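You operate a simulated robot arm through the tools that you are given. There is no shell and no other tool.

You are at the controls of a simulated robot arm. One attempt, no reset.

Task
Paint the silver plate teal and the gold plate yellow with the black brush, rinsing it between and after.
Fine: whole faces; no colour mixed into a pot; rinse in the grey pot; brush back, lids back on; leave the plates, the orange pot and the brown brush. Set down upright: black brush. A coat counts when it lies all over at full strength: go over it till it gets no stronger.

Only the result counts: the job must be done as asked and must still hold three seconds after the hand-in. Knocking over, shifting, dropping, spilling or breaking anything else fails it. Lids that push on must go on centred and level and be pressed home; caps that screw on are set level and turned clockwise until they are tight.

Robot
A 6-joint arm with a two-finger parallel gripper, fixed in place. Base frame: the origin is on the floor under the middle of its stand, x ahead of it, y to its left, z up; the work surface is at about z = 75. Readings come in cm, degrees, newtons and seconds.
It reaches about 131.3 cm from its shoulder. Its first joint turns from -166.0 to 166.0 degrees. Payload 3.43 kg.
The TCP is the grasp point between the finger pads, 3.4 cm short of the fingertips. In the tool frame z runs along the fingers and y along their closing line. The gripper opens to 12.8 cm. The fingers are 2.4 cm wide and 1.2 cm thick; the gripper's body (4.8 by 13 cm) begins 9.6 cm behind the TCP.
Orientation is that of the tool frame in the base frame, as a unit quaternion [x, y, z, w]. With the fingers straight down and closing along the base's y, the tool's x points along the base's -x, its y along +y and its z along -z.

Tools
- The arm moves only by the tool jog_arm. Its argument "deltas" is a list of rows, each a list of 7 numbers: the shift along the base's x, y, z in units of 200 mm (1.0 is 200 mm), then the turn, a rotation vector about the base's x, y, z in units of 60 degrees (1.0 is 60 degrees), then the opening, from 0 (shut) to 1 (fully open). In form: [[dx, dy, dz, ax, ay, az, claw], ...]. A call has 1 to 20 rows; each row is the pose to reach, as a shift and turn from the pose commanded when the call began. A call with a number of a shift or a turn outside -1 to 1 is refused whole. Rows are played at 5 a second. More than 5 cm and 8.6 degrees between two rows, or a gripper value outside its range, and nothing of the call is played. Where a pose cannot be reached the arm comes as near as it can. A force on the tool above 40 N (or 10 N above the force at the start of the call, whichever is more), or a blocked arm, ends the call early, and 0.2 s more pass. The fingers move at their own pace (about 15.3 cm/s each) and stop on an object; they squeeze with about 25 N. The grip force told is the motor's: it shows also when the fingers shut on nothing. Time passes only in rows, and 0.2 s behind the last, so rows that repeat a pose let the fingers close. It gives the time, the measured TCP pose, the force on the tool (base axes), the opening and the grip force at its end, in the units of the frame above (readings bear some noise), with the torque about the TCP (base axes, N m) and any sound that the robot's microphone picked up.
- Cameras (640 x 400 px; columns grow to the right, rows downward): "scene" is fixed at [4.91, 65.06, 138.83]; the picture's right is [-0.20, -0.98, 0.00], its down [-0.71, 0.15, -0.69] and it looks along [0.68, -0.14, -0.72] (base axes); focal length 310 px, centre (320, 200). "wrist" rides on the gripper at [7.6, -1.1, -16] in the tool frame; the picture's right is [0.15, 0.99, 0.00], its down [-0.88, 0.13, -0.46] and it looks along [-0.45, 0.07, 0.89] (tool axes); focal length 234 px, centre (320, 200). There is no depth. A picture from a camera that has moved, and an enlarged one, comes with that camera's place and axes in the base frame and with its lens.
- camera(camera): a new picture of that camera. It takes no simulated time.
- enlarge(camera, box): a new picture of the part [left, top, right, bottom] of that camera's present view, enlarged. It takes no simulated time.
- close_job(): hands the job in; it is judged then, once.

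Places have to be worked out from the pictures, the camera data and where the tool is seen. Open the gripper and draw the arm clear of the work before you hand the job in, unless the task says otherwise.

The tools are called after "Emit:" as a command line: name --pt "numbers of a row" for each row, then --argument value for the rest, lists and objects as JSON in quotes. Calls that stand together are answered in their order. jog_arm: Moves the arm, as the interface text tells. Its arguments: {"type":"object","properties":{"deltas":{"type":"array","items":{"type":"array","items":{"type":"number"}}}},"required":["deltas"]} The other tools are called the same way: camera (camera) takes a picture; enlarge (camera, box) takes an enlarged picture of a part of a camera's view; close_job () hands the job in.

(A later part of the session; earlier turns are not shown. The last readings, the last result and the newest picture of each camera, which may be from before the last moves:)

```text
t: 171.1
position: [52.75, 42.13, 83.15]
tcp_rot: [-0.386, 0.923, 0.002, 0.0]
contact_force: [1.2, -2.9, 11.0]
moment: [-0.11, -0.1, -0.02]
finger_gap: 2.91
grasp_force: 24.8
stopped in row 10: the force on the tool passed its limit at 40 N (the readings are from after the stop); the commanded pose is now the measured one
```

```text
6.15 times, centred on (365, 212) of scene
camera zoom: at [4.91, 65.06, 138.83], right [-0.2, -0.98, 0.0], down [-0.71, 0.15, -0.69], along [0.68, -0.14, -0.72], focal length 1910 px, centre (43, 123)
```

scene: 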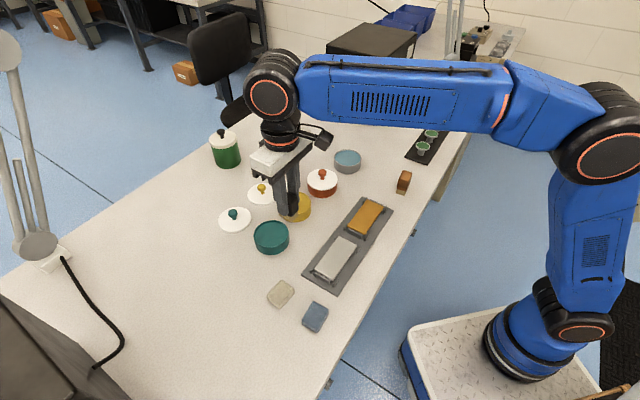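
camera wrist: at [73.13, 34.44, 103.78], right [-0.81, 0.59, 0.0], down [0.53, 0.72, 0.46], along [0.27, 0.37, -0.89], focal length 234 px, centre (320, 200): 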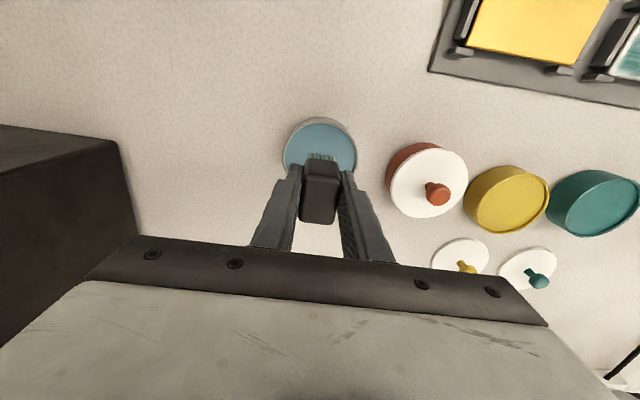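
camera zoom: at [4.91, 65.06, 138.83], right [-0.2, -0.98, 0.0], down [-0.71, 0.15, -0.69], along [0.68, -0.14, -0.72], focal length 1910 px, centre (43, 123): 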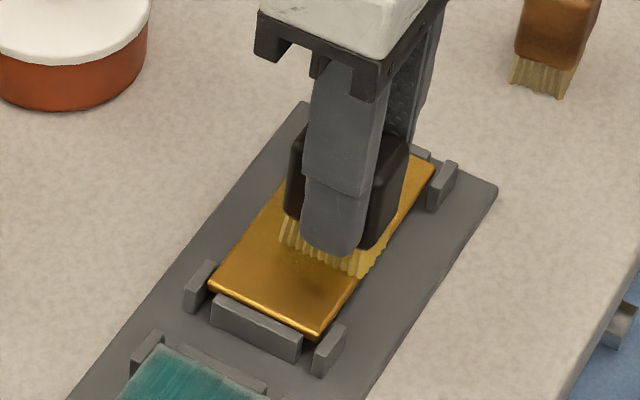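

The light pressure limit tripped midway and the height reset to 83.0. I continue the stroke with less force, then return along the middle.

Emit:
jog_arm --pt "-0.0196 0.0193 0.001 -0.0035 0 0 0" --pt "-0.0392 0.0386 0.001 -0.0035 0 0 0" --pt "-0.0588 0.0579 0.001 -0.0035 0 0 0" --pt "-0.0784 0.0772 0.001 -0.0035 0 0 0" --pt "-0.098 0.0965 0.001 -0.0035 0 0 0" --pt "-0.1176 0.1158 0.001 -0.0035 0 0 0" --pt "-0.094 0.1398 0.001 -0.0035 0 0 0" --pt "-0.0703 0.1639 0.001 -0.0035 0 0 0" --pt "-0.0448 0.1388 0.001 -0.0035 0 0 0" --pt "-0.0193 0.1137 0.001 -0.0035 0 0 0" --pt "0.0062 0.0886 0.001 -0.0035 0 0 0" --pt "0.0317 0.0635 0.001 -0.0035 0 0 0" --pt "0.0572 0.0384 0.001 -0.0035 0 0 0" --pt "0.0827 0.0133 0.001 -0.0035 0 0 0" --pt "0.1082 -0.0118 0.001 -0.0035 0 0 0" --pt "0.1337 -0.0369 0.001 -0.0035 0 0 0" --pt "0.1592 -0.062 0.001 -0.0035 0 0 0" --pt "0.1847 -0.0871 0.001 -0.0035 0 0 0" --pt "0.2102 -0.1122 0.001 -0.0035 0 0 0" --pt "0.2357 -0.1373 0.001 -0.0035 0 0 0"

Emit:
enlarge --camera "wrist" --box '[240, 100, 440, 220]'

Emit:
enlarge --camera "scene" --box '[325, 180, 405, 245]'

```text
t: 175.3
position: [57.49, 39.49, 83.19]
tcp_rot: [-0.386, 0.923, -0.001, 0.0]
contact_force: [-5.7, 5.6, 25.2]
moment: [0.3, 0.28, 0.03]
finger_gap: 2.92
grasp_force: 24.5
```

```text
3.20 times, centred on (340, 160) of wrist
camera zoom: at [53.0, 33.25, 99.0], right [-0.81, 0.59, 0.0], down [0.53, 0.72, 0.45], along [0.27, 0.37, -0.89], focal length 749 px, centre (256, 328)
```

zoom: 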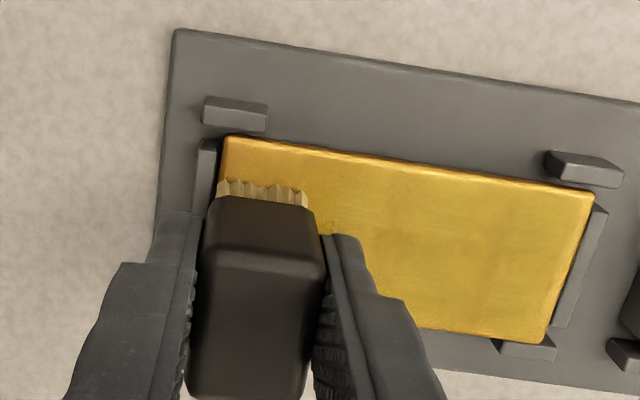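

```text
6.15 times, centred on (365, 212) of scene
camera zoom: at [4.91, 65.06, 138.83], right [-0.2, -0.98, 0.0], down [-0.71, 0.15, -0.69], along [0.68, -0.14, -0.72], focal length 1910 px, centre (43, 123)
```

zoom: 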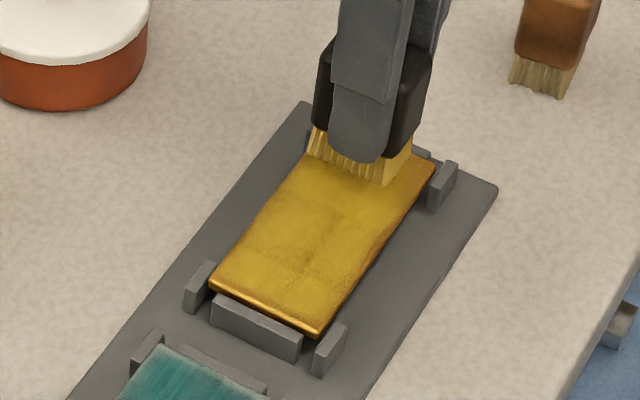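

Yellow is building. I shift to the pot-side edge and stroke toward the silver side, then lift to look.

Emit:
jog_arm --pt "0.0184 0.0187 0.001 0 0 0 0" --pt "0.0368 0.0374 0.001 0 0 0 0" --pt "0.0153 0.0586 0.001 0 0 0 0" --pt "-0.0062 0.0798 0.001 0 0 0 0" --pt "-0.0277 0.101 0.001 0 0 0 0" --pt "-0.0492 0.1222 0.001 0 0 0 0" --pt "-0.0707 0.1434 0.001 0 0 0 0" --pt "-0.0922 0.1646 0.001 0 0 0 0" --pt "-0.1137 0.1858 0.001 0 0 0 0" --pt "-0.1352 0.207 0.001 0 0 0 0" --pt "-0.1567 0.2282 0.001 0 0 0 0" --pt "-0.1782 0.2494 0.001 0 0 0 0" --pt "-0.1997 0.2706 0.001 0 0 0 0" --pt "-0.2212 0.2918 0.001 0 0 0 0" --pt "-0.2427 0.313 0.001 0 0 0 0" --pt "-0.2642 0.3342 0.001 0 0 0 0"

Emit:
jog_arm --pt "0 0 0.03 0 0 0 0" --pt "0.02 0.02 0.12 0 0 0 0" --pt "0.12 0.15 0.22 0 0 0 0" --pt "0.25 0.3 0.22 0 0 0 0" --pt "0.37 0.48 0.22 0 0 0 0" --pt "0.48 0.68 0.22 0 0 0 0" --pt "0.48 0.68 0.22 0 0 0 0"

Emit:
enlarge --camera "scene" --box '[340, 190, 396, 240]'

Emit:
camera --camera "wrist"

```text
t: 177.4
position: [55.17, 43.14, 83.11]
tcp_rot: [-0.385, 0.923, -0.002, 0.001]
contact_force: [0.1, -2.6, 12.0]
moment: [-0.24, 0.04, 0.01]
finger_gap: 2.95
grasp_force: 25.3
stopped in row 10: the force on the tool passed its limit at 40 N (the readings are from after the stop); the commanded pose is now the measured one
```

```text
t: 179.0
position: [64.9, 56.98, 87.33]
tcp_rot: [-0.386, 0.923, 0.0, -0.001]
contact_force: [0.0, 0.1, -0.2]
moment: [0.02, 0.01, 0.04]
finger_gap: 2.89
grasp_force: 25.0
```

```text
8.00 times, centred on (368, 215) of scene
camera zoom: at [4.91, 65.06, 138.83], right [-0.2, -0.98, 0.0], down [-0.71, 0.15, -0.69], along [0.68, -0.14, -0.72], focal length 2483 px, centre (-64, 80)
```

zoom: 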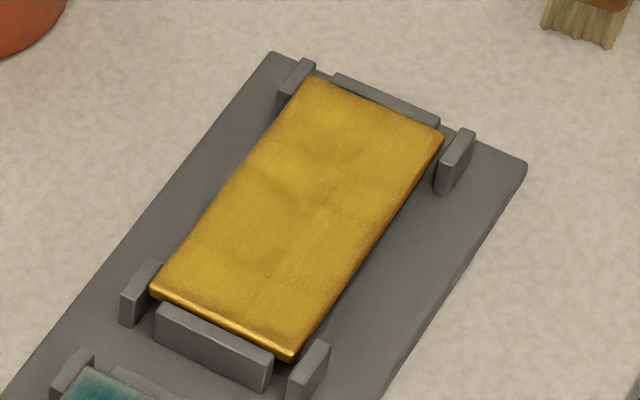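

```text
taken
camera wrist: at [60.44, 50.84, 103.32], right [-0.81, 0.59, 0.0], down [0.53, 0.72, 0.45], along [0.27, 0.37, -0.89], focal length 234 px, centre (320, 200)
```

wrist: 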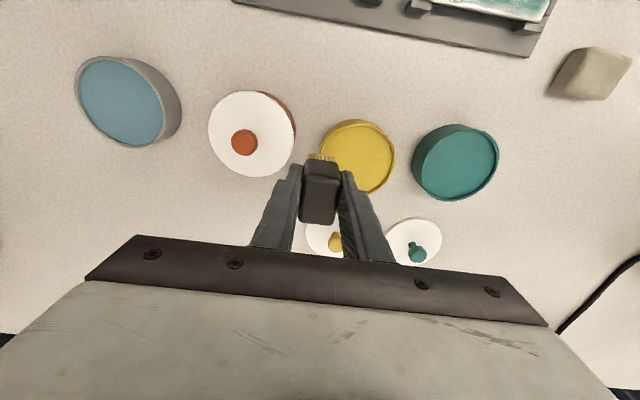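

The yellow coat is already substantial. The stroke had stopped early, so I'm now near the yellow pot. I reload gently.

Emit:
jog_arm --pt "-0.147 0.141 0 0 0 0 0" --pt "-0.147 0.141 -0.08 0 0 0 0" --pt "-0.147 0.141 -0.15 0 0 0 0" --pt "-0.147 0.141 -0.176 0 0 0 0" --pt "-0.147 0.141 -0.182 0 0 0 0" --pt "-0.147 0.141 -0.186 0 0 0 0" --pt "-0.147 0.141 -0.19 0 0 0 0" --pt "-0.147 0.141 -0.193 0 0 0 0" --pt "-0.147 0.141 -0.193 0 0 0 0" --pt "-0.147 0.141 -0.193 0 0 0 0"

```text
t: 181.2
position: [61.91, 59.64, 83.71]
tcp_rot: [-0.386, 0.922, -0.001, 0.0]
contact_force: [0.4, -0.9, 14.3]
moment: [-0.04, -0.05, -0.02]
finger_gap: 2.91
grasp_force: 24.8
```

Contact 14 N. I dwell, lift, and go to the silver-side end of the gold plate along its pot side.

Emit:
jog_arm --pt "0 0 0 0 0 0 0" --pt "0 0 0 0 0 0 0" --pt "0 0 0 0 0 0 0" --pt "0 0 0.02 0 0 0 0" --pt "0 0 0.1 0 0 0 0" --pt "0 0 0.2 0 0 0 0" --pt "-0.07 -0.16 0.2 0 0 0 0" --pt "-0.14 -0.33 0.2 0 0 0 0" --pt "-0.2 -0.49 0.2 0 0 0 0" --pt "-0.34 -0.6 0.2 0 0 0 0" --pt "-0.4855 -0.691 0.2 0 0 0 0" --pt "-0.4855 -0.691 0.1 0 0 0 0" --pt "-0.4855 -0.691 0.02 0 0 0 0" --pt "-0.4855 -0.691 -0.01 0 0 0 0" --pt "-0.4855 -0.691 -0.018 0 0 0 0" --pt "-0.4855 -0.691 -0.022 0 0 0 0" --pt "-0.4855 -0.691 -0.025 0 0 0 0"

Emit:
enlarge --camera "wrist" --box '[200, 100, 400, 220]'

```text
t: 184.8
position: [52.16, 45.97, 83.15]
tcp_rot: [-0.385, 0.923, 0.0, 0.0]
contact_force: [1.0, 4.0, 13.6]
moment: [0.14, -0.05, -0.01]
finger_gap: 2.9
grasp_force: 24.7
```

```text
3.20 times, centred on (300, 160) of wrist
camera zoom: at [47.61, 39.68, 99.01], right [-0.81, 0.59, 0.0], down [0.53, 0.72, 0.46], along [0.27, 0.37, -0.89], focal length 749 px, centre (384, 328)
```

zoom: 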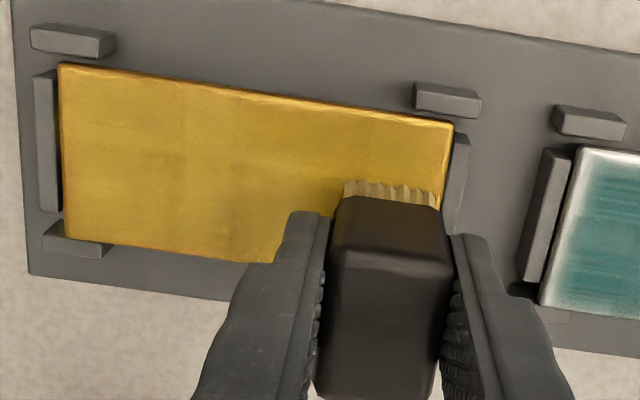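

Position and force (13.6 N) are good. I stroke the pot-side edge away from the silver plate.

Emit:
jog_arm --pt "0.0214 -0.0161 0.001 0 0 0 0" --pt "0.0428 -0.0322 0.001 0 0 0 0" --pt "0.0617 -0.0508 0.001 0 0 0 0" --pt "0.0806 -0.0694 0.001 0 0 0 0" --pt "0.0995 -0.088 0.001 0 0 0 0" --pt "0.1184 -0.1066 0.001 0 0 0 0" --pt "0.1373 -0.1252 0.001 0 0 0 0" --pt "0.1562 -0.1438 0.001 0 0 0 0" --pt "0.1751 -0.1624 0.001 0 0 0 0" --pt "0.194 -0.181 0.001 0 0 0 0" --pt "0.2129 -0.1996 0.001 0 0 0 0" --pt "0.2318 -0.2182 0.001 0 0 0 0" --pt "0.2507 -0.2368 0.001 0 0 0 0" --pt "0.2696 -0.2554 0.001 0 0 0 0" --pt "0.2885 -0.274 0.001 0 0 0 0" --pt "0.3074 -0.2926 0.001 0 0 0 0"

```text
t: 188.2
position: [58.41, 40.05, 83.13]
tcp_rot: [-0.386, 0.923, -0.001, -0.001]
contact_force: [-0.7, -0.2, 0.6]
moment: [-0.01, 0.0, 0.02]
finger_gap: 2.93
grasp_force: 25.0
```

Contact was lost by a hair at this end. I lower slightly and do the middle stroke back.

Emit:
jog_arm --pt "0 0 -0.0015 0 0 0 0" --pt "0 0 -0.003 0 0 0 0" --pt "0 0 -0.003 0 0 0 0"

```text
t: 189.0
position: [58.26, 40.11, 83.19]
tcp_rot: [-0.386, 0.923, -0.001, -0.001]
contact_force: [1.7, 0.2, 10.0]
moment: [0.03, -0.02, -0.03]
finger_gap: 2.92
grasp_force: 25.2
```

Emit:
jog_arm --pt "-0.0193 -0.0196 0 0 0 0 0" --pt "-0.0386 -0.0392 0 0 0 0 0" --pt "-0.0578 -0.0203 0 0 0 0 0" --pt "-0.0769 -0.0015 0 0 0 0 0" --pt "-0.0961 0.0174 0 0 0 0 0" --pt "-0.1152 0.0362 0 0 0 0 0" --pt "-0.1344 0.0551 0 0 0 0 0" --pt "-0.1535 0.074 0 0 0 0 0" --pt "-0.1727 0.0928 0 0 0 0 0" --pt "-0.1918 0.1117 0 0 0 0 0" --pt "-0.211 0.1305 0 0 0 0 0" --pt "-0.2301 0.1494 0 0 0 0 0" --pt "-0.2493 0.1683 0 0 0 0 0" --pt "-0.2684 0.1871 0 0 0 0 0" --pt "-0.2876 0.206 0 0 0 0 0" --pt "-0.3067 0.2248 0 0 0 0 0" --pt "-0.3259 0.2437 0 0 0 0 0" --pt "-0.345 0.2626 0 0 0 0 0"

Emit:
enlarge --camera "wrist" --box '[200, 100, 400, 220]'

```text
t: 192.8
position: [51.19, 45.29, 83.09]
tcp_rot: [-0.385, 0.923, -0.001, -0.001]
contact_force: [6.0, -4.0, 24.4]
moment: [-0.2, -0.4, -0.03]
finger_gap: 2.89
grasp_force: 24.9
```

```text
3.20 times, centred on (300, 160) of wrist
camera zoom: at [46.82, 38.99, 99.0], right [-0.81, 0.59, 0.0], down [0.53, 0.72, 0.45], along [0.27, 0.37, -0.89], focal length 749 px, centre (384, 328)
```

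zoom: 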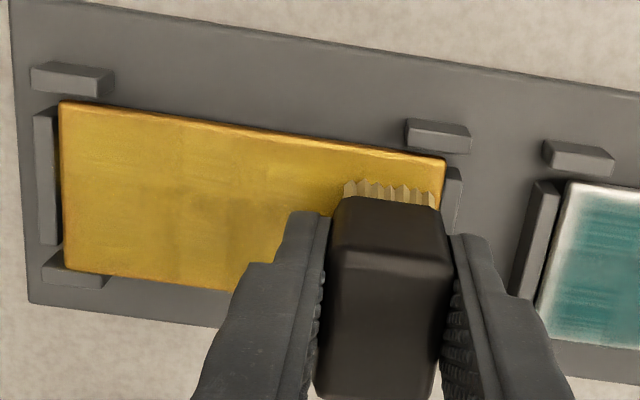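

Next, the base-side edge stroke, moving away from the silver plate.

Emit:
jog_arm --pt "-0.0228 -0.0232 0.001 0 0 0 0" --pt "-0.0456 -0.0463 0.001 0 0 0 0" --pt "-0.0262 -0.0654 0.001 0 0 0 0" --pt "-0.0068 -0.0845 0.001 0 0 0 0" --pt "0.0126 -0.1036 0.001 0 0 0 0" --pt "0.032 -0.1227 0.001 0 0 0 0" --pt "0.0514 -0.1418 0.001 0 0 0 0" --pt "0.0708 -0.1609 0.001 0 0 0 0" --pt "0.0902 -0.18 0.001 0 0 0 0" --pt "0.1096 -0.1991 0.001 0 0 0 0" --pt "0.129 -0.2182 0.001 0 0 0 0" --pt "0.1484 -0.2373 0.001 0 0 0 0" --pt "0.1678 -0.2564 0.001 0 0 0 0" --pt "0.1872 -0.2755 0.001 0 0 0 0" --pt "0.2066 -0.2946 0.001 0 0 0 0" --pt "0.226 -0.3137 0.001 0 0 0 0" --pt "0.2454 -0.3328 0.001 0 0 0 0" --pt "0.2648 -0.3519 0.001 0 0 0 0"

Emit:
enlarge --camera "wrist" --box '[240, 100, 440, 220]'

Emit:
enlarge --camera "scene" --box '[340, 190, 396, 240]'

```text
t: 196.6
position: [56.62, 38.15, 83.07]
tcp_rot: [-0.386, 0.922, -0.001, 0.0]
contact_force: [-3.9, 3.9, 17.4]
moment: [0.38, 0.14, 0.07]
finger_gap: 2.91
grasp_force: 25.2
```

```text
3.20 times, centred on (340, 160) of wrist
camera zoom: at [52.12, 31.99, 99.0], right [-0.81, 0.59, 0.0], down [0.53, 0.72, 0.45], along [0.27, 0.37, -0.89], focal length 749 px, centre (256, 328)
```

zoom: 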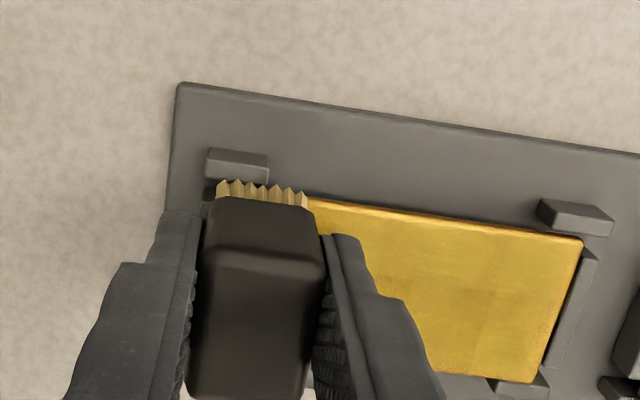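

```text
8.00 times, centred on (368, 215) of scene
camera zoom: at [4.91, 65.06, 138.83], right [-0.2, -0.98, 0.0], down [-0.71, 0.15, -0.69], along [0.68, -0.14, -0.72], focal length 2483 px, centre (-64, 80)
```

zoom: 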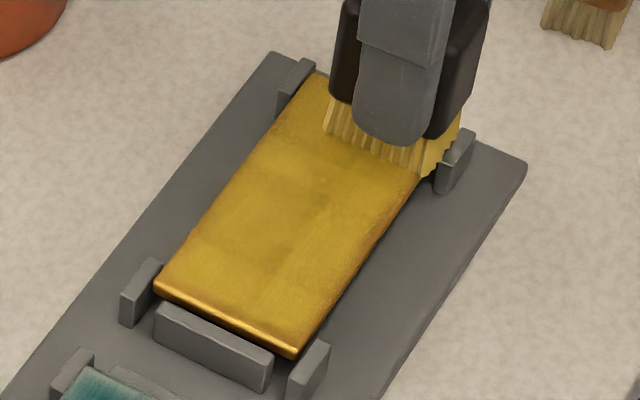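

Good coverage. I lift and go back to the yellow pot for another load and a second full coat.

Emit:
jog_arm --pt "0 0 0.03 0 0 0 0" --pt "0 0 0.12 0 0 0 0" --pt "0.02 0.06 0.22 0 0 0 0" --pt "0.07 0.24 0.22 0 0 0 0" --pt "0.12 0.43 0.22 0 0 0 0" --pt "0.17 0.62 0.22 0 0 0 0" --pt "0.2 0.8 0.22 0 0 0 0" --pt "0.21 0.85 0.22 0 0 0 0" --pt "0.21 0.85 0.22 0 0 0 0"

Emit:
enlarge --camera "scene" --box '[340, 190, 396, 240]'

Emit:
camera --camera "wrist"

```text
t: 198.6
position: [61.03, 55.33, 87.51]
tcp_rot: [-0.386, 0.923, 0.0, 0.0]
contact_force: [-0.3, -0.3, -0.3]
moment: [-0.01, 0.0, 0.02]
finger_gap: 2.91
grasp_force: 25.0
```

```text
8.00 times, centred on (368, 215) of scene
camera zoom: at [4.91, 65.06, 138.83], right [-0.2, -0.98, 0.0], down [-0.71, 0.15, -0.69], along [0.68, -0.14, -0.72], focal length 2483 px, centre (-64, 80)
```

zoom: 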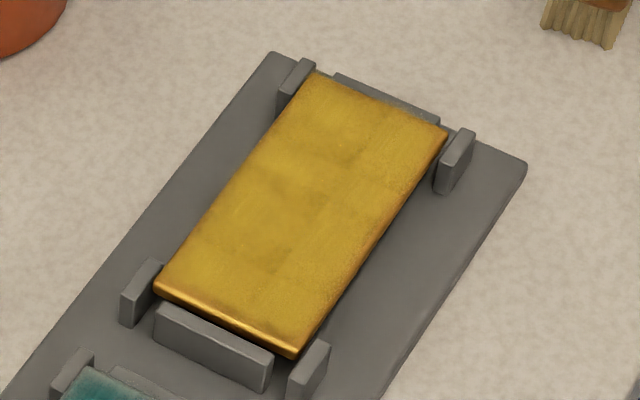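

```text
taken
camera wrist: at [56.55, 49.03, 103.34], right [-0.81, 0.59, 0.0], down [0.53, 0.72, 0.45], along [0.27, 0.37, -0.89], focal length 234 px, centre (320, 200)
```

wrist: 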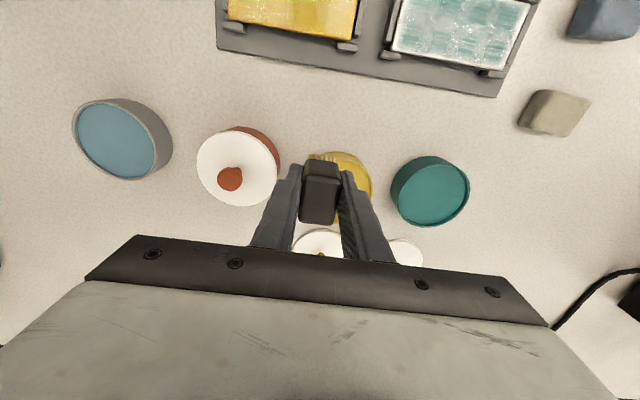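

Emit:
jog_arm --pt "0.0475 0.2315 0 0 0 0 0" --pt "0.0475 0.2315 -0.08 0 0 0 0" --pt "0.0475 0.2315 -0.15 0 0 0 0" --pt "0.0475 0.2315 -0.178 0 0 0 0" --pt "0.0475 0.2315 -0.184 0 0 0 0" --pt "0.0475 0.2315 -0.188 0 0 0 0" --pt "0.0475 0.2315 -0.192 0 0 0 0" --pt "0.0475 0.2315 -0.195 0 0 0 0" --pt "0.0475 0.2315 -0.195 0 0 0 0" --pt "0.0475 0.2315 -0.195 0 0 0 0" --pt "0.0475 0.2315 -0.195 0 0 0 0"

```text
t: 201.0
position: [61.9, 59.87, 83.66]
tcp_rot: [-0.386, 0.923, 0.0, 0.0]
contact_force: [4.3, 1.6, 18.8]
moment: [0.05, -0.2, -0.02]
finger_gap: 2.87
grasp_force: 25.4
```

Loaded at 19 N contact. I go back to the silver-side end of the gold plate, this time with a slight overhang on the pot-side edge.

Emit:
jog_arm --pt "0 0 0 0 0 0 0" --pt "0 0 0.02 0 0 0 0" --pt "0 0 0.1 0 0 0 0" --pt "0 0 0.2 0 0 0 0" --pt "-0.07 -0.16 0.2 0 0 0 0" --pt "-0.14 -0.33 0.2 0 0 0 0" --pt "-0.2 -0.49 0.2 0 0 0 0" --pt "-0.34 -0.58 0.2 0 0 0 0" --pt "-0.4825 -0.659 0.2 0 0 0 0" --pt "-0.4825 -0.659 0.1 0 0 0 0" --pt "-0.4825 -0.659 0.02 0 0 0 0" --pt "-0.4825 -0.659 -0.01 0 0 0 0" --pt "-0.4825 -0.659 -0.018 0 0 0 0" --pt "-0.4825 -0.659 -0.022 0 0 0 0" --pt "-0.4825 -0.659 -0.025 0 0 0 0"

Emit:
enlarge --camera "wrist" --box '[200, 100, 400, 220]'

```text
t: 204.2
position: [52.21, 46.76, 83.25]
tcp_rot: [-0.386, 0.922, 0.0, 0.001]
contact_force: [3.5, 1.3, 17.9]
moment: [-0.05, -0.13, 0.01]
finger_gap: 2.91
grasp_force: 25.2
```

```text
3.20 times, centred on (300, 160) of wrist
camera zoom: at [47.63, 40.41, 99.01], right [-0.81, 0.59, 0.0], down [0.53, 0.72, 0.46], along [0.27, 0.37, -0.89], focal length 749 px, centre (384, 328)
```

zoom: 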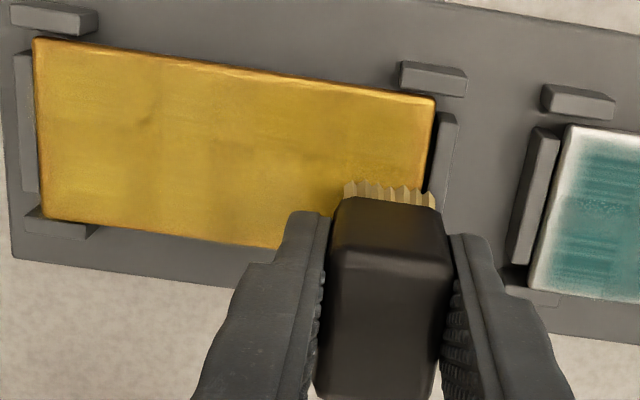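

Emit:
jog_arm --pt "0.0195 -0.0192 0 0 0 0 0" --pt "0.039 -0.0384 0 0 0 0 0" --pt "0.0585 -0.0576 0 0 0 0 0" --pt "0.078 -0.0768 0 0 0 0 0" --pt "0.0975 -0.096 0 0 0 0 0" --pt "0.117 -0.1152 0 0 0 0 0" --pt "0.1365 -0.1344 0 0 0 0 0" --pt "0.156 -0.1536 0 0 0 0 0" --pt "0.1755 -0.1728 0 0 0 0 0" --pt "0.195 -0.192 0 0 0 0 0" --pt "0.2145 -0.2112 0 0 0 0 0" --pt "0.234 -0.2304 0 0 0 0 0" --pt "0.2535 -0.2496 0 0 0 0 0" --pt "0.273 -0.2688 0 0 0 0 0" --pt "0.2925 -0.288 0 0 0 0 0" --pt "0.312 -0.3072 0 0 0 0 0" --pt "0.3315 -0.3264 0 0 0 0 0"

```text
t: 207.8
position: [58.8, 40.22, 83.05]
tcp_rot: [-0.386, 0.923, -0.001, -0.001]
contact_force: [-4.1, 4.8, 17.6]
moment: [0.16, 0.34, -0.01]
finger_gap: 2.92
grasp_force: 24.8
```

Emit:
jog_arm --pt "-0.0175 -0.0178 0 0 0 0 0" --pt "-0.0351 -0.0356 0 0 0 0 0" --pt "-0.0526 -0.0535 0 0 0 0 0" --pt "-0.0702 -0.0713 0 0 0 0 0" --pt "-0.0877 -0.0891 0 0 0 0 0" --pt "-0.1053 -0.1069 0 0 0 0 0" --pt "-0.0877 -0.0891 0 0 0 0 0" --pt "-0.0702 -0.0713 0 0 0 0 0" --pt "-0.0526 -0.0535 0 0 0 0 0"

```text
t: 209.4
position: [56.88, 37.98, 83.04]
tcp_rot: [-0.386, 0.923, -0.002, -0.001]
contact_force: [-2.0, -2.3, 15.9]
moment: [0.02, 0.03, 0.04]
finger_gap: 2.92
grasp_force: 24.9
stopped in row 7: the force on the tool passed its limit at 42 N (the readings are from after the stop); the commanded pose is now the measured one
```

The force peaked at the corner and the call stopped. I check the pose there before continuing.

Emit:
enlarge --camera "wrist" --box '[240, 100, 440, 220]'

Emit:
enlarge --camera "scene" --box '[340, 180, 404, 240]'

```text
3.20 times, centred on (340, 160) of wrist
camera zoom: at [52.36, 31.93, 99.02], right [-0.81, 0.59, 0.0], down [0.53, 0.72, 0.45], along [0.27, 0.36, -0.89], focal length 749 px, centre (256, 328)
```

zoom: 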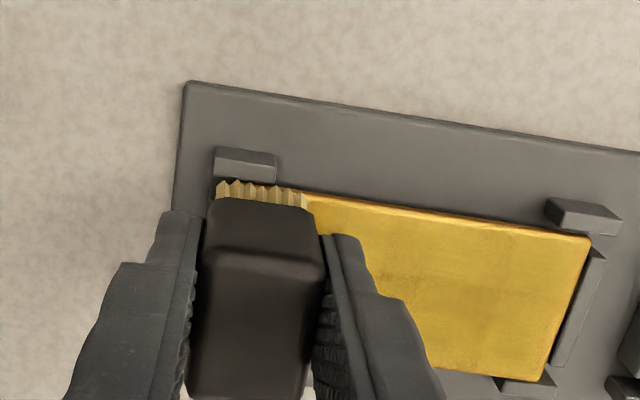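

```text
6.67 times, centred on (372, 210) of scene
camera zoom: at [4.91, 65.06, 138.83], right [-0.2, -0.98, 0.0], down [-0.71, 0.15, -0.69], along [0.68, -0.14, -0.72], focal length 2069 px, centre (-27, 133)
```

zoom: 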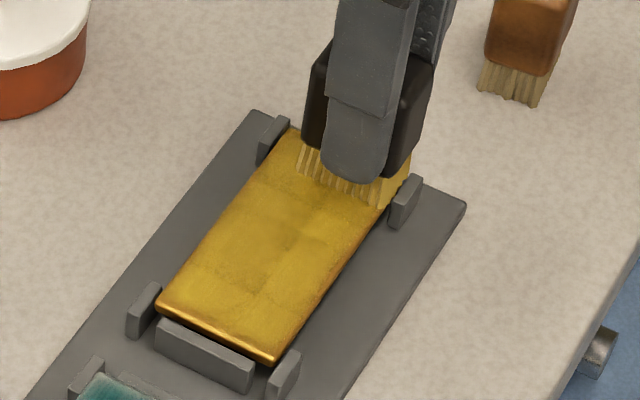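

The pose is fine. I level the small tilt and continue along the base-side edge with slightly less pressure.

Emit:
jog_arm --pt "0 0 0.003 0.0043 0 0 0" --pt "-0.0189 0.0186 0.003 0.0043 0 0 0" --pt "-0.0378 0.0372 0.003 0.0043 0 0 0" --pt "-0.0567 0.0558 0.003 0.0043 0 0 0" --pt "-0.0756 0.0744 0.003 0.0043 0 0 0" --pt "-0.0945 0.093 0.003 0.0043 0 0 0" --pt "-0.1134 0.1116 0.003 0.0043 0 0 0" --pt "-0.1323 0.1302 0.003 0.0043 0 0 0" --pt "-0.1512 0.1488 0.003 0.0043 0 0 0" --pt "-0.1701 0.1674 0.003 0.0043 0 0 0" --pt "-0.189 0.186 0.003 0.0043 0 0 0" --pt "-0.2079 0.2046 0.003 0.0043 0 0 0" --pt "-0.2268 0.2232 0.003 0.0043 0 0 0" --pt "-0.2457 0.2418 0.003 0.0043 0 0 0" --pt "-0.2646 0.2604 0.003 0.0043 0 0 0" --pt "-0.2835 0.279 0.003 0.0043 0 0 0" --pt "-0.3024 0.2976 0.003 0.0043 0 0 0" --pt "-0.3213 0.3162 0.003 0.0043 0 0 0"

```text
t: 213.2
position: [50.5, 44.49, 83.15]
tcp_rot: [-0.386, 0.922, 0.001, -0.002]
contact_force: [2.2, -3.0, 12.9]
moment: [-0.15, -0.24, -0.03]
finger_gap: 2.9
grasp_force: 24.9
```

Emit:
jog_arm --pt "0.0186 0.0189 0 0 0 0 0" --pt "0.0372 0.0378 0 0 0 0 0" --pt "0.0558 0.0567 0 0 0 0 0" --pt "0.0744 0.0756 0 0 0 0 0" --pt "0.093 0.0945 0 0 0 0 0" --pt "0.0704 0.0715 0 0 0 0 0" --pt "0.0491 0.0499 0 0 0 0 0" --pt "0.0751 0.0243 0 0 0 0 0" --pt "0.1011 -0.0013 0 0 0 0 0" --pt "0.1271 -0.0269 0 0 0 0 0" --pt "0.1531 -0.0525 0 0 0 0 0" --pt "0.1791 -0.0781 0 0 0 0 0" --pt "0.2051 -0.1037 0 0 0 0 0" --pt "0.2311 -0.1293 0 0 0 0 0" --pt "0.2571 -0.1549 0 0 0 0 0" --pt "0.2831 -0.1805 0 0 0 0 0" --pt "0.3091 -0.2061 0 0 0 0 0" --pt "0.3351 -0.2317 0 0 0 0 0" --pt "0.3611 -0.2573 0 0 0 0 0"

Emit:
enlarge --camera "wrist" --box '[240, 100, 440, 220]'

```text
t: 217.2
position: [57.66, 39.44, 83.08]
tcp_rot: [-0.386, 0.922, 0.0, -0.001]
contact_force: [-3.9, 5.2, 21.1]
moment: [0.27, 0.26, 0.0]
finger_gap: 2.91
grasp_force: 25.6
```

```text
3.20 times, centred on (340, 160) of wrist
camera zoom: at [53.17, 33.06, 99.0], right [-0.81, 0.59, 0.0], down [0.53, 0.72, 0.45], along [0.27, 0.37, -0.89], focal length 749 px, centre (256, 328)
```

zoom: 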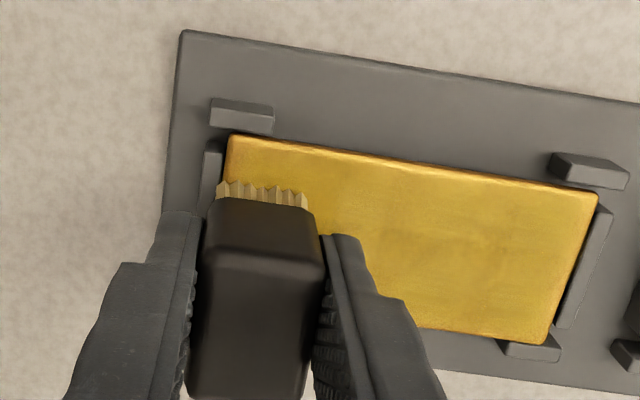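

I lift off toward the yellow pot and examine the coat.

Emit:
jog_arm --pt "0 0 0.03 0 0 0 0" --pt "0 0 0.12 0 0 0 0" --pt "0.02 0.06 0.22 0 0 0 0" --pt "0.06 0.24 0.22 0 0 0 0" --pt "0.1 0.43 0.22 0 0 0 0" --pt "0.13 0.62 0.22 0 0 0 0" --pt "0.16 0.79 0.22 0 0 0 0" --pt "0.16 0.79 0.22 0 0 0 0" --pt "0.16 0.79 0.22 0 0 0 0"

Emit:
enlarge --camera "scene" --box '[340, 190, 396, 240]'

Emit:
enlarge --camera "wrist" --box '[200, 0, 400, 60]'

```text
t: 219.2
position: [61.1, 55.24, 87.56]
tcp_rot: [-0.386, 0.922, 0.001, -0.001]
contact_force: [0.2, -0.3, -0.2]
moment: [0.0, 0.0, 0.02]
finger_gap: 2.91
grasp_force: 25.0
```

```text
8.00 times, centred on (368, 215) of scene
camera zoom: at [4.91, 65.06, 138.83], right [-0.2, -0.98, 0.0], down [-0.71, 0.15, -0.69], along [0.68, -0.14, -0.72], focal length 2483 px, centre (-64, 80)
```

zoom: 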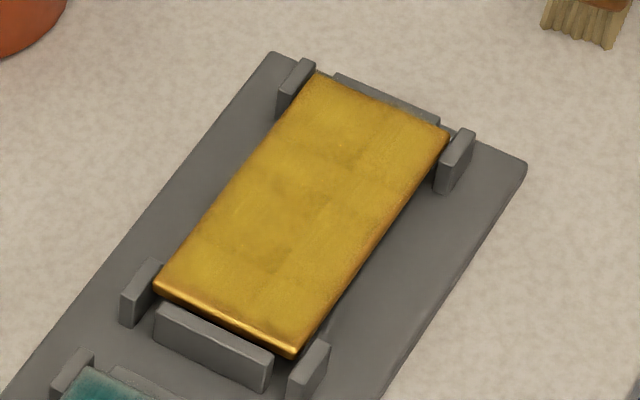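

```text
3.20 times, centred on (300, 30) of wrist
camera zoom: at [56.61, 48.99, 103.37], right [-0.81, 0.59, 0.0], down [0.53, 0.72, 0.45], along [0.27, 0.37, -0.89], focal length 749 px, centre (384, 744)
```

zoom: 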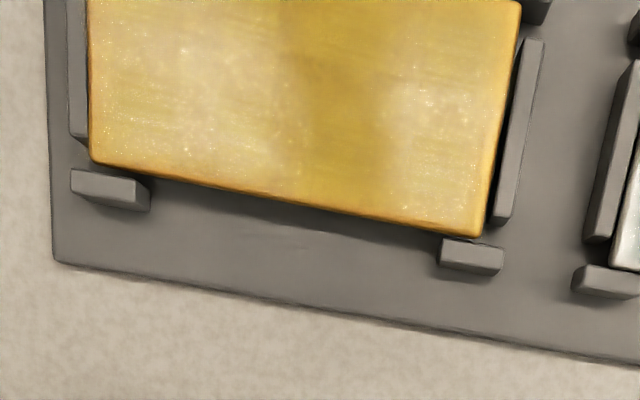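

The coat looks nearly uniform. I reload for another full raster to be sure it reaches full strength.

Emit:
jog_arm --pt "0.0445 0.2335 0 0 0 0 0" --pt "0.0445 0.2335 -0.08 0 0 0 0" --pt "0.0445 0.2335 -0.15 0 0 0 0" --pt "0.0445 0.2335 -0.179 0 0 0 0" --pt "0.0445 0.2335 -0.185 0 0 0 0" --pt "0.0445 0.2335 -0.189 0 0 0 0" --pt "0.0445 0.2335 -0.193 0 0 0 0" --pt "0.0445 0.2335 -0.196 0 0 0 0" --pt "0.0445 0.2335 -0.196 0 0 0 0" --pt "0.0445 0.2335 -0.196 0 0 0 0" --pt "0.0445 0.2335 -0.196 0 0 0 0"

```text
t: 221.6
position: [61.62, 59.73, 83.63]
tcp_rot: [-0.386, 0.923, 0.0, -0.001]
contact_force: [0.8, 4.2, 21.9]
moment: [0.22, -0.11, 0.06]
finger_gap: 2.91
grasp_force: 24.9
```

Emit:
jog_arm --pt "0 0 0 0 0 0 0" --pt "0 0 0.02 0 0 0 0" --pt "0 0 0.1 0 0 0 0" --pt "0 0 0.2 0 0 0 0" --pt "-0.07 -0.16 0.2 0 0 0 0" --pt "-0.14 -0.33 0.2 0 0 0 0" --pt "-0.2 -0.49 0.2 0 0 0 0" --pt "-0.34 -0.59 0.2 0 0 0 0" --pt "-0.4925 -0.684 0.2 0 0 0 0" --pt "-0.4925 -0.684 0.1 0 0 0 0" --pt "-0.4925 -0.684 0.02 0 0 0 0" --pt "-0.4925 -0.684 -0.01 0 0 0 0" --pt "-0.4925 -0.684 -0.017 0 0 0 0" --pt "-0.4925 -0.684 -0.021 0 0 0 0" --pt "-0.4925 -0.684 -0.0235 0 0 0 0"

```text
t: 224.8
position: [51.89, 46.03, 83.1]
tcp_rot: [-0.386, 0.922, 0.001, -0.001]
contact_force: [-2.7, 1.8, 14.3]
moment: [-0.04, 0.1, 0.03]
finger_gap: 2.91
grasp_force: 24.7
```

Emit:
jog_arm --pt "0.0185 -0.0182 0 0 0 0 0" --pt "0.0369 -0.0364 0 0 0 0 0" --pt "0.0554 -0.0546 0 0 0 0 0" --pt "0.0738 -0.0728 0 0 0 0 0" --pt "0.0923 -0.091 0 0 0 0 0" --pt "0.1107 -0.1092 0 0 0 0 0" --pt "0.1292 -0.1274 0 0 0 0 0" --pt "0.1476 -0.1456 0 0 0 0 0" --pt "0.1661 -0.1638 0 0 0 0 0" --pt "0.1845 -0.182 0 0 0 0 0" --pt "0.203 -0.2002 0 0 0 0 0" --pt "0.2214 -0.2184 0 0 0 0 0" --pt "0.2399 -0.2366 0 0 0 0 0" --pt "0.2583 -0.2548 0 0 0 0 0" --pt "0.2768 -0.273 0 0 0 0 0" --pt "0.2952 -0.2912 0 0 0 0 0" --pt "0.3137 -0.3094 0 0 0 0 0"

```text
t: 228.4
position: [58.16, 39.82, 83.16]
tcp_rot: [-0.386, 0.923, 0.001, -0.001]
contact_force: [-6.7, 7.2, 28.5]
moment: [0.31, 0.41, 0.01]
finger_gap: 2.92
grasp_force: 25.1
```

Emit:
jog_arm --pt "-0.0193 -0.0196 0.002 0 0 0 0" --pt "-0.0386 -0.0392 0.002 0 0 0 0" --pt "-0.0578 -0.0203 0.002 0 0 0 0" --pt "-0.0769 -0.0015 0.002 0 0 0 0" --pt "-0.0961 0.0174 0.002 0 0 0 0" --pt "-0.1152 0.0362 0.002 0 0 0 0" --pt "-0.1344 0.0551 0.002 0 0 0 0" --pt "-0.1535 0.074 0.002 0 0 0 0" --pt "-0.1727 0.0928 0.002 0 0 0 0" --pt "-0.1918 0.1117 0.002 0 0 0 0" --pt "-0.211 0.1305 0.002 0 0 0 0" --pt "-0.2301 0.1494 0.002 0 0 0 0" --pt "-0.2493 0.1683 0.002 0 0 0 0" --pt "-0.2684 0.1871 0.002 0 0 0 0" --pt "-0.2876 0.206 0.002 0 0 0 0" --pt "-0.3067 0.2248 0.002 0 0 0 0" --pt "-0.3259 0.2437 0.002 0 0 0 0" --pt "-0.345 0.2626 0.002 0 0 0 0"

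```text
t: 232.2
position: [51.34, 45.22, 83.12]
tcp_rot: [-0.386, 0.922, 0.0, -0.001]
contact_force: [5.1, -4.0, 19.1]
moment: [-0.21, -0.3, -0.06]
finger_gap: 2.93
grasp_force: 25.0
```

Emit:
jog_arm --pt "-0.0228 -0.0232 0.001 0 0 0 0" --pt "-0.0456 -0.0463 0.001 0 0 0 0" --pt "-0.0262 -0.0654 0.001 0 0 0 0" --pt "-0.0068 -0.0845 0.001 0 0 0 0" --pt "0.0126 -0.1036 0.001 0 0 0 0" --pt "0.032 -0.1227 0.001 0 0 0 0" --pt "0.0514 -0.1418 0.001 0 0 0 0" --pt "0.0708 -0.1609 0.001 0 0 0 0" --pt "0.0902 -0.18 0.001 0 0 0 0" --pt "0.1096 -0.1991 0.001 0 0 0 0" --pt "0.129 -0.2182 0.001 0 0 0 0" --pt "0.1484 -0.2373 0.001 0 0 0 0" --pt "0.1678 -0.2564 0.001 0 0 0 0" --pt "0.1872 -0.2755 0.001 0 0 0 0" --pt "0.2066 -0.2946 0.001 0 0 0 0" --pt "0.226 -0.3137 0.001 0 0 0 0" --pt "0.2454 -0.3328 0.001 0 0 0 0" --pt "0.2648 -0.3519 0.001 0 0 0 0"

```text
t: 236.0
position: [56.44, 38.19, 83.15]
tcp_rot: [-0.387, 0.922, 0.0, -0.002]
contact_force: [0.4, -0.4, -0.3]
moment: [0.0, -0.02, -0.02]
finger_gap: 2.92
grasp_force: 25.1
```

Contact was lost near the end, so I lower a hair and repeat this edge in the other direction.

Emit:
jog_arm --pt "0 0 -0.002 0 0 0 0" --pt "0 0 -0.004 0 0 0 0" --pt "0 0 -0.004 0 0 0 0"

```text
t: 236.8
position: [56.63, 38.14, 83.1]
tcp_rot: [-0.386, 0.923, 0.001, -0.001]
contact_force: [-1.1, -0.8, 4.7]
moment: [0.03, 0.03, 0.03]
finger_gap: 2.92
grasp_force: 25.1
```

Emit:
jog_arm --pt "-0.0189 0.0186 -0.002 0 0 0 0" --pt "-0.0378 0.0372 -0.002 0 0 0 0" --pt "-0.0567 0.0558 -0.002 0 0 0 0" --pt "-0.0756 0.0744 -0.002 0 0 0 0" --pt "-0.0945 0.093 -0.002 0 0 0 0" --pt "-0.1134 0.1116 -0.002 0 0 0 0" --pt "-0.1323 0.1302 -0.002 0 0 0 0" --pt "-0.1512 0.1488 -0.002 0 0 0 0" --pt "-0.1701 0.1674 -0.002 0 0 0 0" --pt "-0.189 0.186 -0.002 0 0 0 0" --pt "-0.2079 0.2046 -0.002 0 0 0 0" --pt "-0.2268 0.2232 -0.002 0 0 0 0" --pt "-0.2457 0.2418 -0.002 0 0 0 0" --pt "-0.2646 0.2604 -0.002 0 0 0 0" --pt "-0.2835 0.279 -0.002 0 0 0 0" --pt "-0.3024 0.2976 -0.002 0 0 0 0"

```text
t: 238.2
position: [54.33, 40.14, 83.12]
tcp_rot: [-0.386, 0.923, 0.001, 0.0]
contact_force: [-0.2, -5.2, 13.6]
moment: [-0.22, -0.1, -0.03]
finger_gap: 2.91
grasp_force: 24.6
stopped in row 6: the force on the tool passed its limit at 41 N (the readings are from after the stop); the commanded pose is now the measured one
```

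Emit:
jog_arm --pt "0 0 0.001 0 0 0 0" --pt "-0.0189 0.0186 0.002 0 0 0 0" --pt "-0.0378 0.0372 0.002 0 0 0 0" --pt "-0.0567 0.0558 0.002 0 0 0 0" --pt "-0.0756 0.0744 0.002 0 0 0 0" --pt "-0.0945 0.093 0.002 0 0 0 0" --pt "-0.1134 0.1116 0.002 0 0 0 0" --pt "-0.1323 0.1302 0.002 0 0 0 0" --pt "-0.1512 0.1488 0.002 0 0 0 0" --pt "-0.1701 0.1674 0.002 0 0 0 0" --pt "-0.189 0.186 0.002 0 0 0 0" --pt "-0.2079 0.2046 0.002 0 0 0 0"

Emit:
enlarge --camera "wrist" --box '[200, 100, 400, 220]'

```text
t: 240.8
position: [50.32, 44.2, 83.16]
tcp_rot: [-0.386, 0.922, 0.001, 0.0]
contact_force: [4.6, -6.6, 22.3]
moment: [-0.17, -0.47, -0.05]
finger_gap: 2.91
grasp_force: 24.9
```

```text
3.20 times, centred on (300, 160) of wrist
camera zoom: at [45.82, 37.98, 98.99], right [-0.81, 0.59, 0.0], down [0.53, 0.72, 0.46], along [0.27, 0.37, -0.89], focal length 749 px, centre (384, 328)
```

zoom: 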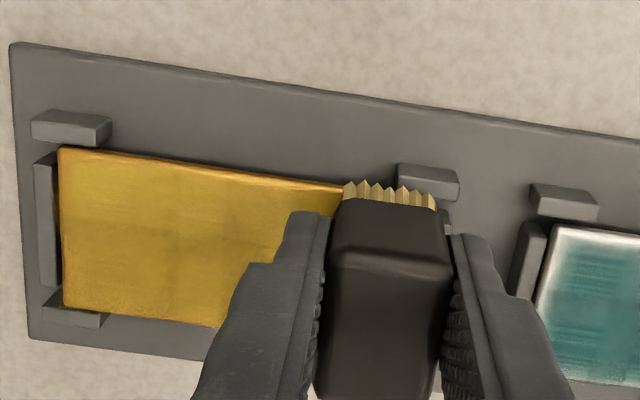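

Emit:
jog_arm --pt "0.0189 -0.0186 0.0005 0 0 0 0" --pt "0.0378 -0.0372 0.0005 0 0 0 0" --pt "0.0567 -0.0558 0.0005 0 0 0 0" --pt "0.0756 -0.0744 0.0005 0 0 0 0" --pt "0.0945 -0.093 0.0005 0 0 0 0" --pt "0.1134 -0.1116 0.0005 0 0 0 0" --pt "0.1323 -0.1302 0.0005 0 0 0 0" --pt "0.1512 -0.1488 0.0005 0 0 0 0" --pt "0.1701 -0.1674 0.0005 0 0 0 0" --pt "0.189 -0.186 0.0005 0 0 0 0" --pt "0.2079 -0.2046 0.0005 0 0 0 0" --pt "0.2268 -0.2232 0.0005 0 0 0 0" --pt "0.2457 -0.2418 0.0005 0 0 0 0" --pt "0.2646 -0.2604 0.0005 0 0 0 0" --pt "0.2835 -0.279 0.0005 0 0 0 0" --pt "0.3024 -0.2976 0.0005 0 0 0 0" --pt "0.3213 -0.3162 0.0005 0 0 0 0"

Emit:
enlarge --camera "wrist" --box '[240, 100, 440, 220]'

```text
t: 244.4
position: [56.78, 38.05, 83.15]
tcp_rot: [-0.386, 0.922, 0.0, 0.0]
contact_force: [-1.4, 2.6, 9.4]
moment: [0.12, 0.08, 0.05]
finger_gap: 2.92
grasp_force: 24.9
```

```text
3.20 times, centred on (340, 160) of wrist
camera zoom: at [52.2, 31.77, 99.02], right [-0.81, 0.59, 0.0], down [0.53, 0.72, 0.46], along [0.27, 0.37, -0.89], focal length 749 px, centre (256, 328)
```

zoom: 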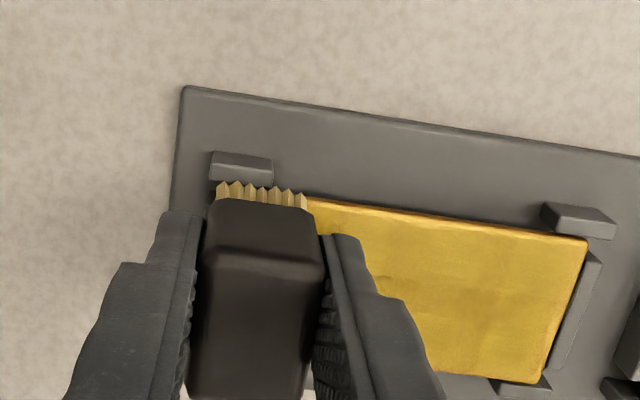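

Good contact throughout this time (9 N at the end). I lift off and compare the coat with the earlier picture.

Emit:
jog_arm --pt "0 0 0.03 0 0 0 0" --pt "0 0 0.12 0 0 0 0" --pt "0.02 0.06 0.22 0 0 0 0" --pt "0.07 0.24 0.22 0 0 0 0" --pt "0.12 0.43 0.22 0 0 0 0" --pt "0.17 0.62 0.22 0 0 0 0" --pt "0.2 0.8 0.22 0 0 0 0" --pt "0.21 0.85 0.22 0 0 0 0" --pt "0.21 0.85 0.22 0 0 0 0"

Emit:
enlarge --camera "scene" --box '[340, 190, 396, 240]'

Emit:
enlarge --camera "wrist" --box '[200, 0, 400, 60]'

Emit:
camera --camera "scene"

```text
t: 246.4
position: [60.92, 55.19, 87.39]
tcp_rot: [-0.386, 0.923, 0.0, -0.001]
contact_force: [-0.1, 1.0, -1.1]
moment: [0.04, 0.03, 0.01]
finger_gap: 2.91
grasp_force: 25.1
```

```text
8.00 times, centred on (368, 215) of scene
camera zoom: at [4.91, 65.06, 138.83], right [-0.2, -0.98, 0.0], down [-0.71, 0.15, -0.69], along [0.68, -0.14, -0.72], focal length 2483 px, centre (-64, 80)
```

zoom: 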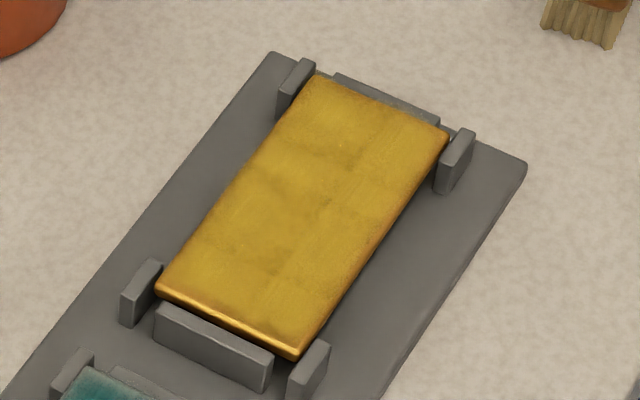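

```text
3.20 times, centred on (300, 30) of wrist
camera zoom: at [56.4, 48.84, 103.28], right [-0.81, 0.59, 0.0], down [0.53, 0.72, 0.46], along [0.27, 0.37, -0.89], focal length 749 px, centre (384, 744)
```

zoom: 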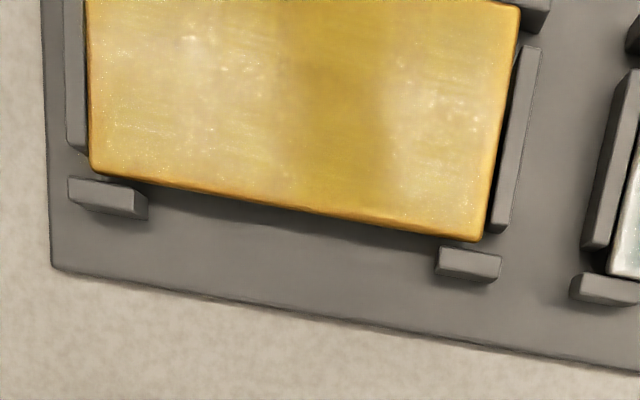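

```text
taken
```

scene: 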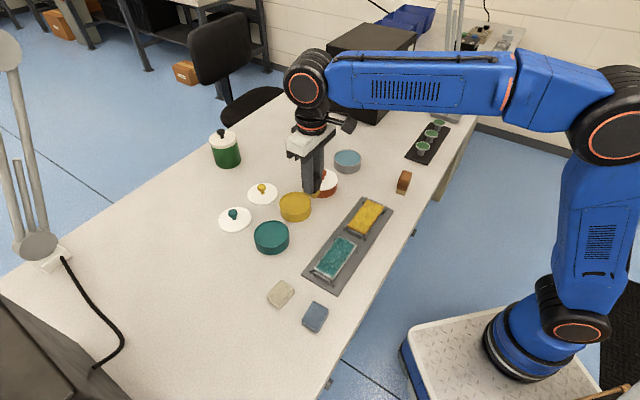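

There is very little change now; I do one last loaded raster to confirm saturation.

Emit:
jog_arm --pt "0.05 0.24 0 0 0 0 0" --pt "0.05 0.24 -0.08 0 0 0 0" --pt "0.05 0.24 -0.15 0 0 0 0" --pt "0.05 0.24 -0.175 0 0 0 0" --pt "0.05 0.24 -0.181 0 0 0 0" --pt "0.05 0.24 -0.185 0 0 0 0" --pt "0.05 0.24 -0.189 0 0 0 0" --pt "0.05 0.24 -0.192 0 0 0 0" --pt "0.05 0.24 -0.192 0 0 0 0" --pt "0.05 0.24 -0.192 0 0 0 0" --pt "0.05 0.24 -0.192 0 0 0 0"

```text
t: 248.8
position: [61.93, 59.77, 83.66]
tcp_rot: [-0.386, 0.923, 0.0, 0.0]
contact_force: [0.2, 0.2, 5.7]
moment: [-0.08, 0.04, -0.04]
finger_gap: 2.9
grasp_force: 24.8
```

Emit:
jog_arm --pt "0 0 -0.001 0 0 0 0" --pt "0 0 -0.002 0 0 0 0" --pt "0 0 -0.002 0 0 0 0" --pt "0 0 0.02 0 0 0 0" --pt "0 0 0.1 0 0 0 0" --pt "0 0 0.2 0 0 0 0" --pt "-0.07 -0.16 0.2 0 0 0 0" --pt "-0.14 -0.33 0.2 0 0 0 0" --pt "-0.2 -0.49 0.2 0 0 0 0" --pt "-0.34 -0.59 0.2 0 0 0 0" --pt "-0.4925 -0.684 0.2 0 0 0 0" --pt "-0.4925 -0.684 0.1 0 0 0 0" --pt "-0.4925 -0.684 0.02 0 0 0 0" --pt "-0.4925 -0.684 -0.01 0 0 0 0" --pt "-0.4925 -0.684 -0.019 0 0 0 0" --pt "-0.4925 -0.684 -0.023 0 0 0 0" --pt "-0.4925 -0.684 -0.0265 0 0 0 0"

```text
t: 252.4
position: [52.16, 46.08, 83.17]
tcp_rot: [-0.386, 0.923, 0.001, 0.0]
contact_force: [-1.2, -0.6, 10.7]
moment: [-0.11, 0.03, 0.04]
finger_gap: 2.91
grasp_force: 25.4
```

Emit:
jog_arm --pt "0.0185 -0.0182 0 0 0 0 0" --pt "0.0369 -0.0364 0 0 0 0 0" --pt "0.0554 -0.0546 0 0 0 0 0" --pt "0.0738 -0.0728 0 0 0 0 0" --pt "0.0923 -0.091 0 0 0 0 0" --pt "0.1107 -0.1092 0 0 0 0 0" --pt "0.1292 -0.1274 0 0 0 0 0" --pt "0.1476 -0.1456 0 0 0 0 0" --pt "0.1661 -0.1638 0 0 0 0 0" --pt "0.1845 -0.182 0 0 0 0 0" --pt "0.203 -0.2002 0 0 0 0 0" --pt "0.2214 -0.2184 0 0 0 0 0" --pt "0.2399 -0.2366 0 0 0 0 0" --pt "0.2583 -0.2548 0 0 0 0 0" --pt "0.2768 -0.273 0 0 0 0 0" --pt "0.2952 -0.2912 0 0 0 0 0" --pt "0.3137 -0.3094 0 0 0 0 0"

```text
t: 256.0
position: [58.47, 39.84, 83.12]
tcp_rot: [-0.385, 0.923, 0.001, -0.001]
contact_force: [-5.2, 4.5, 19.3]
moment: [0.2, 0.35, 0.0]
finger_gap: 2.91
grasp_force: 25.2
```

Emit:
jog_arm --pt "-0.0193 -0.0196 0.001 0 0 0 0" --pt "-0.0386 -0.0392 0.001 0 0 0 0" --pt "-0.0578 -0.0203 0.001 0 0 0 0" --pt "-0.0769 -0.0015 0.001 0 0 0 0" --pt "-0.0961 0.0174 0.001 0 0 0 0" --pt "-0.1152 0.0362 0.001 0 0 0 0" --pt "-0.1344 0.0551 0.001 0 0 0 0" --pt "-0.1535 0.074 0.001 0 0 0 0" --pt "-0.1727 0.0928 0.001 0 0 0 0" --pt "-0.1918 0.1117 0.001 0 0 0 0" --pt "-0.211 0.1305 0.001 0 0 0 0" --pt "-0.2301 0.1494 0.001 0 0 0 0" --pt "-0.2493 0.1683 0.001 0 0 0 0" --pt "-0.2684 0.1871 0.001 0 0 0 0" --pt "-0.2876 0.206 0.001 0 0 0 0" --pt "-0.3067 0.2248 0.001 0 0 0 0" --pt "-0.3259 0.2437 0.001 0 0 0 0" --pt "-0.345 0.2626 0.001 0 0 0 0"

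```text
t: 259.8
position: [51.5, 45.05, 83.19]
tcp_rot: [-0.385, 0.923, 0.001, -0.001]
contact_force: [0.0, 0.3, -0.9]
moment: [0.03, -0.02, -0.02]
finger_gap: 2.91
grasp_force: 24.8
```

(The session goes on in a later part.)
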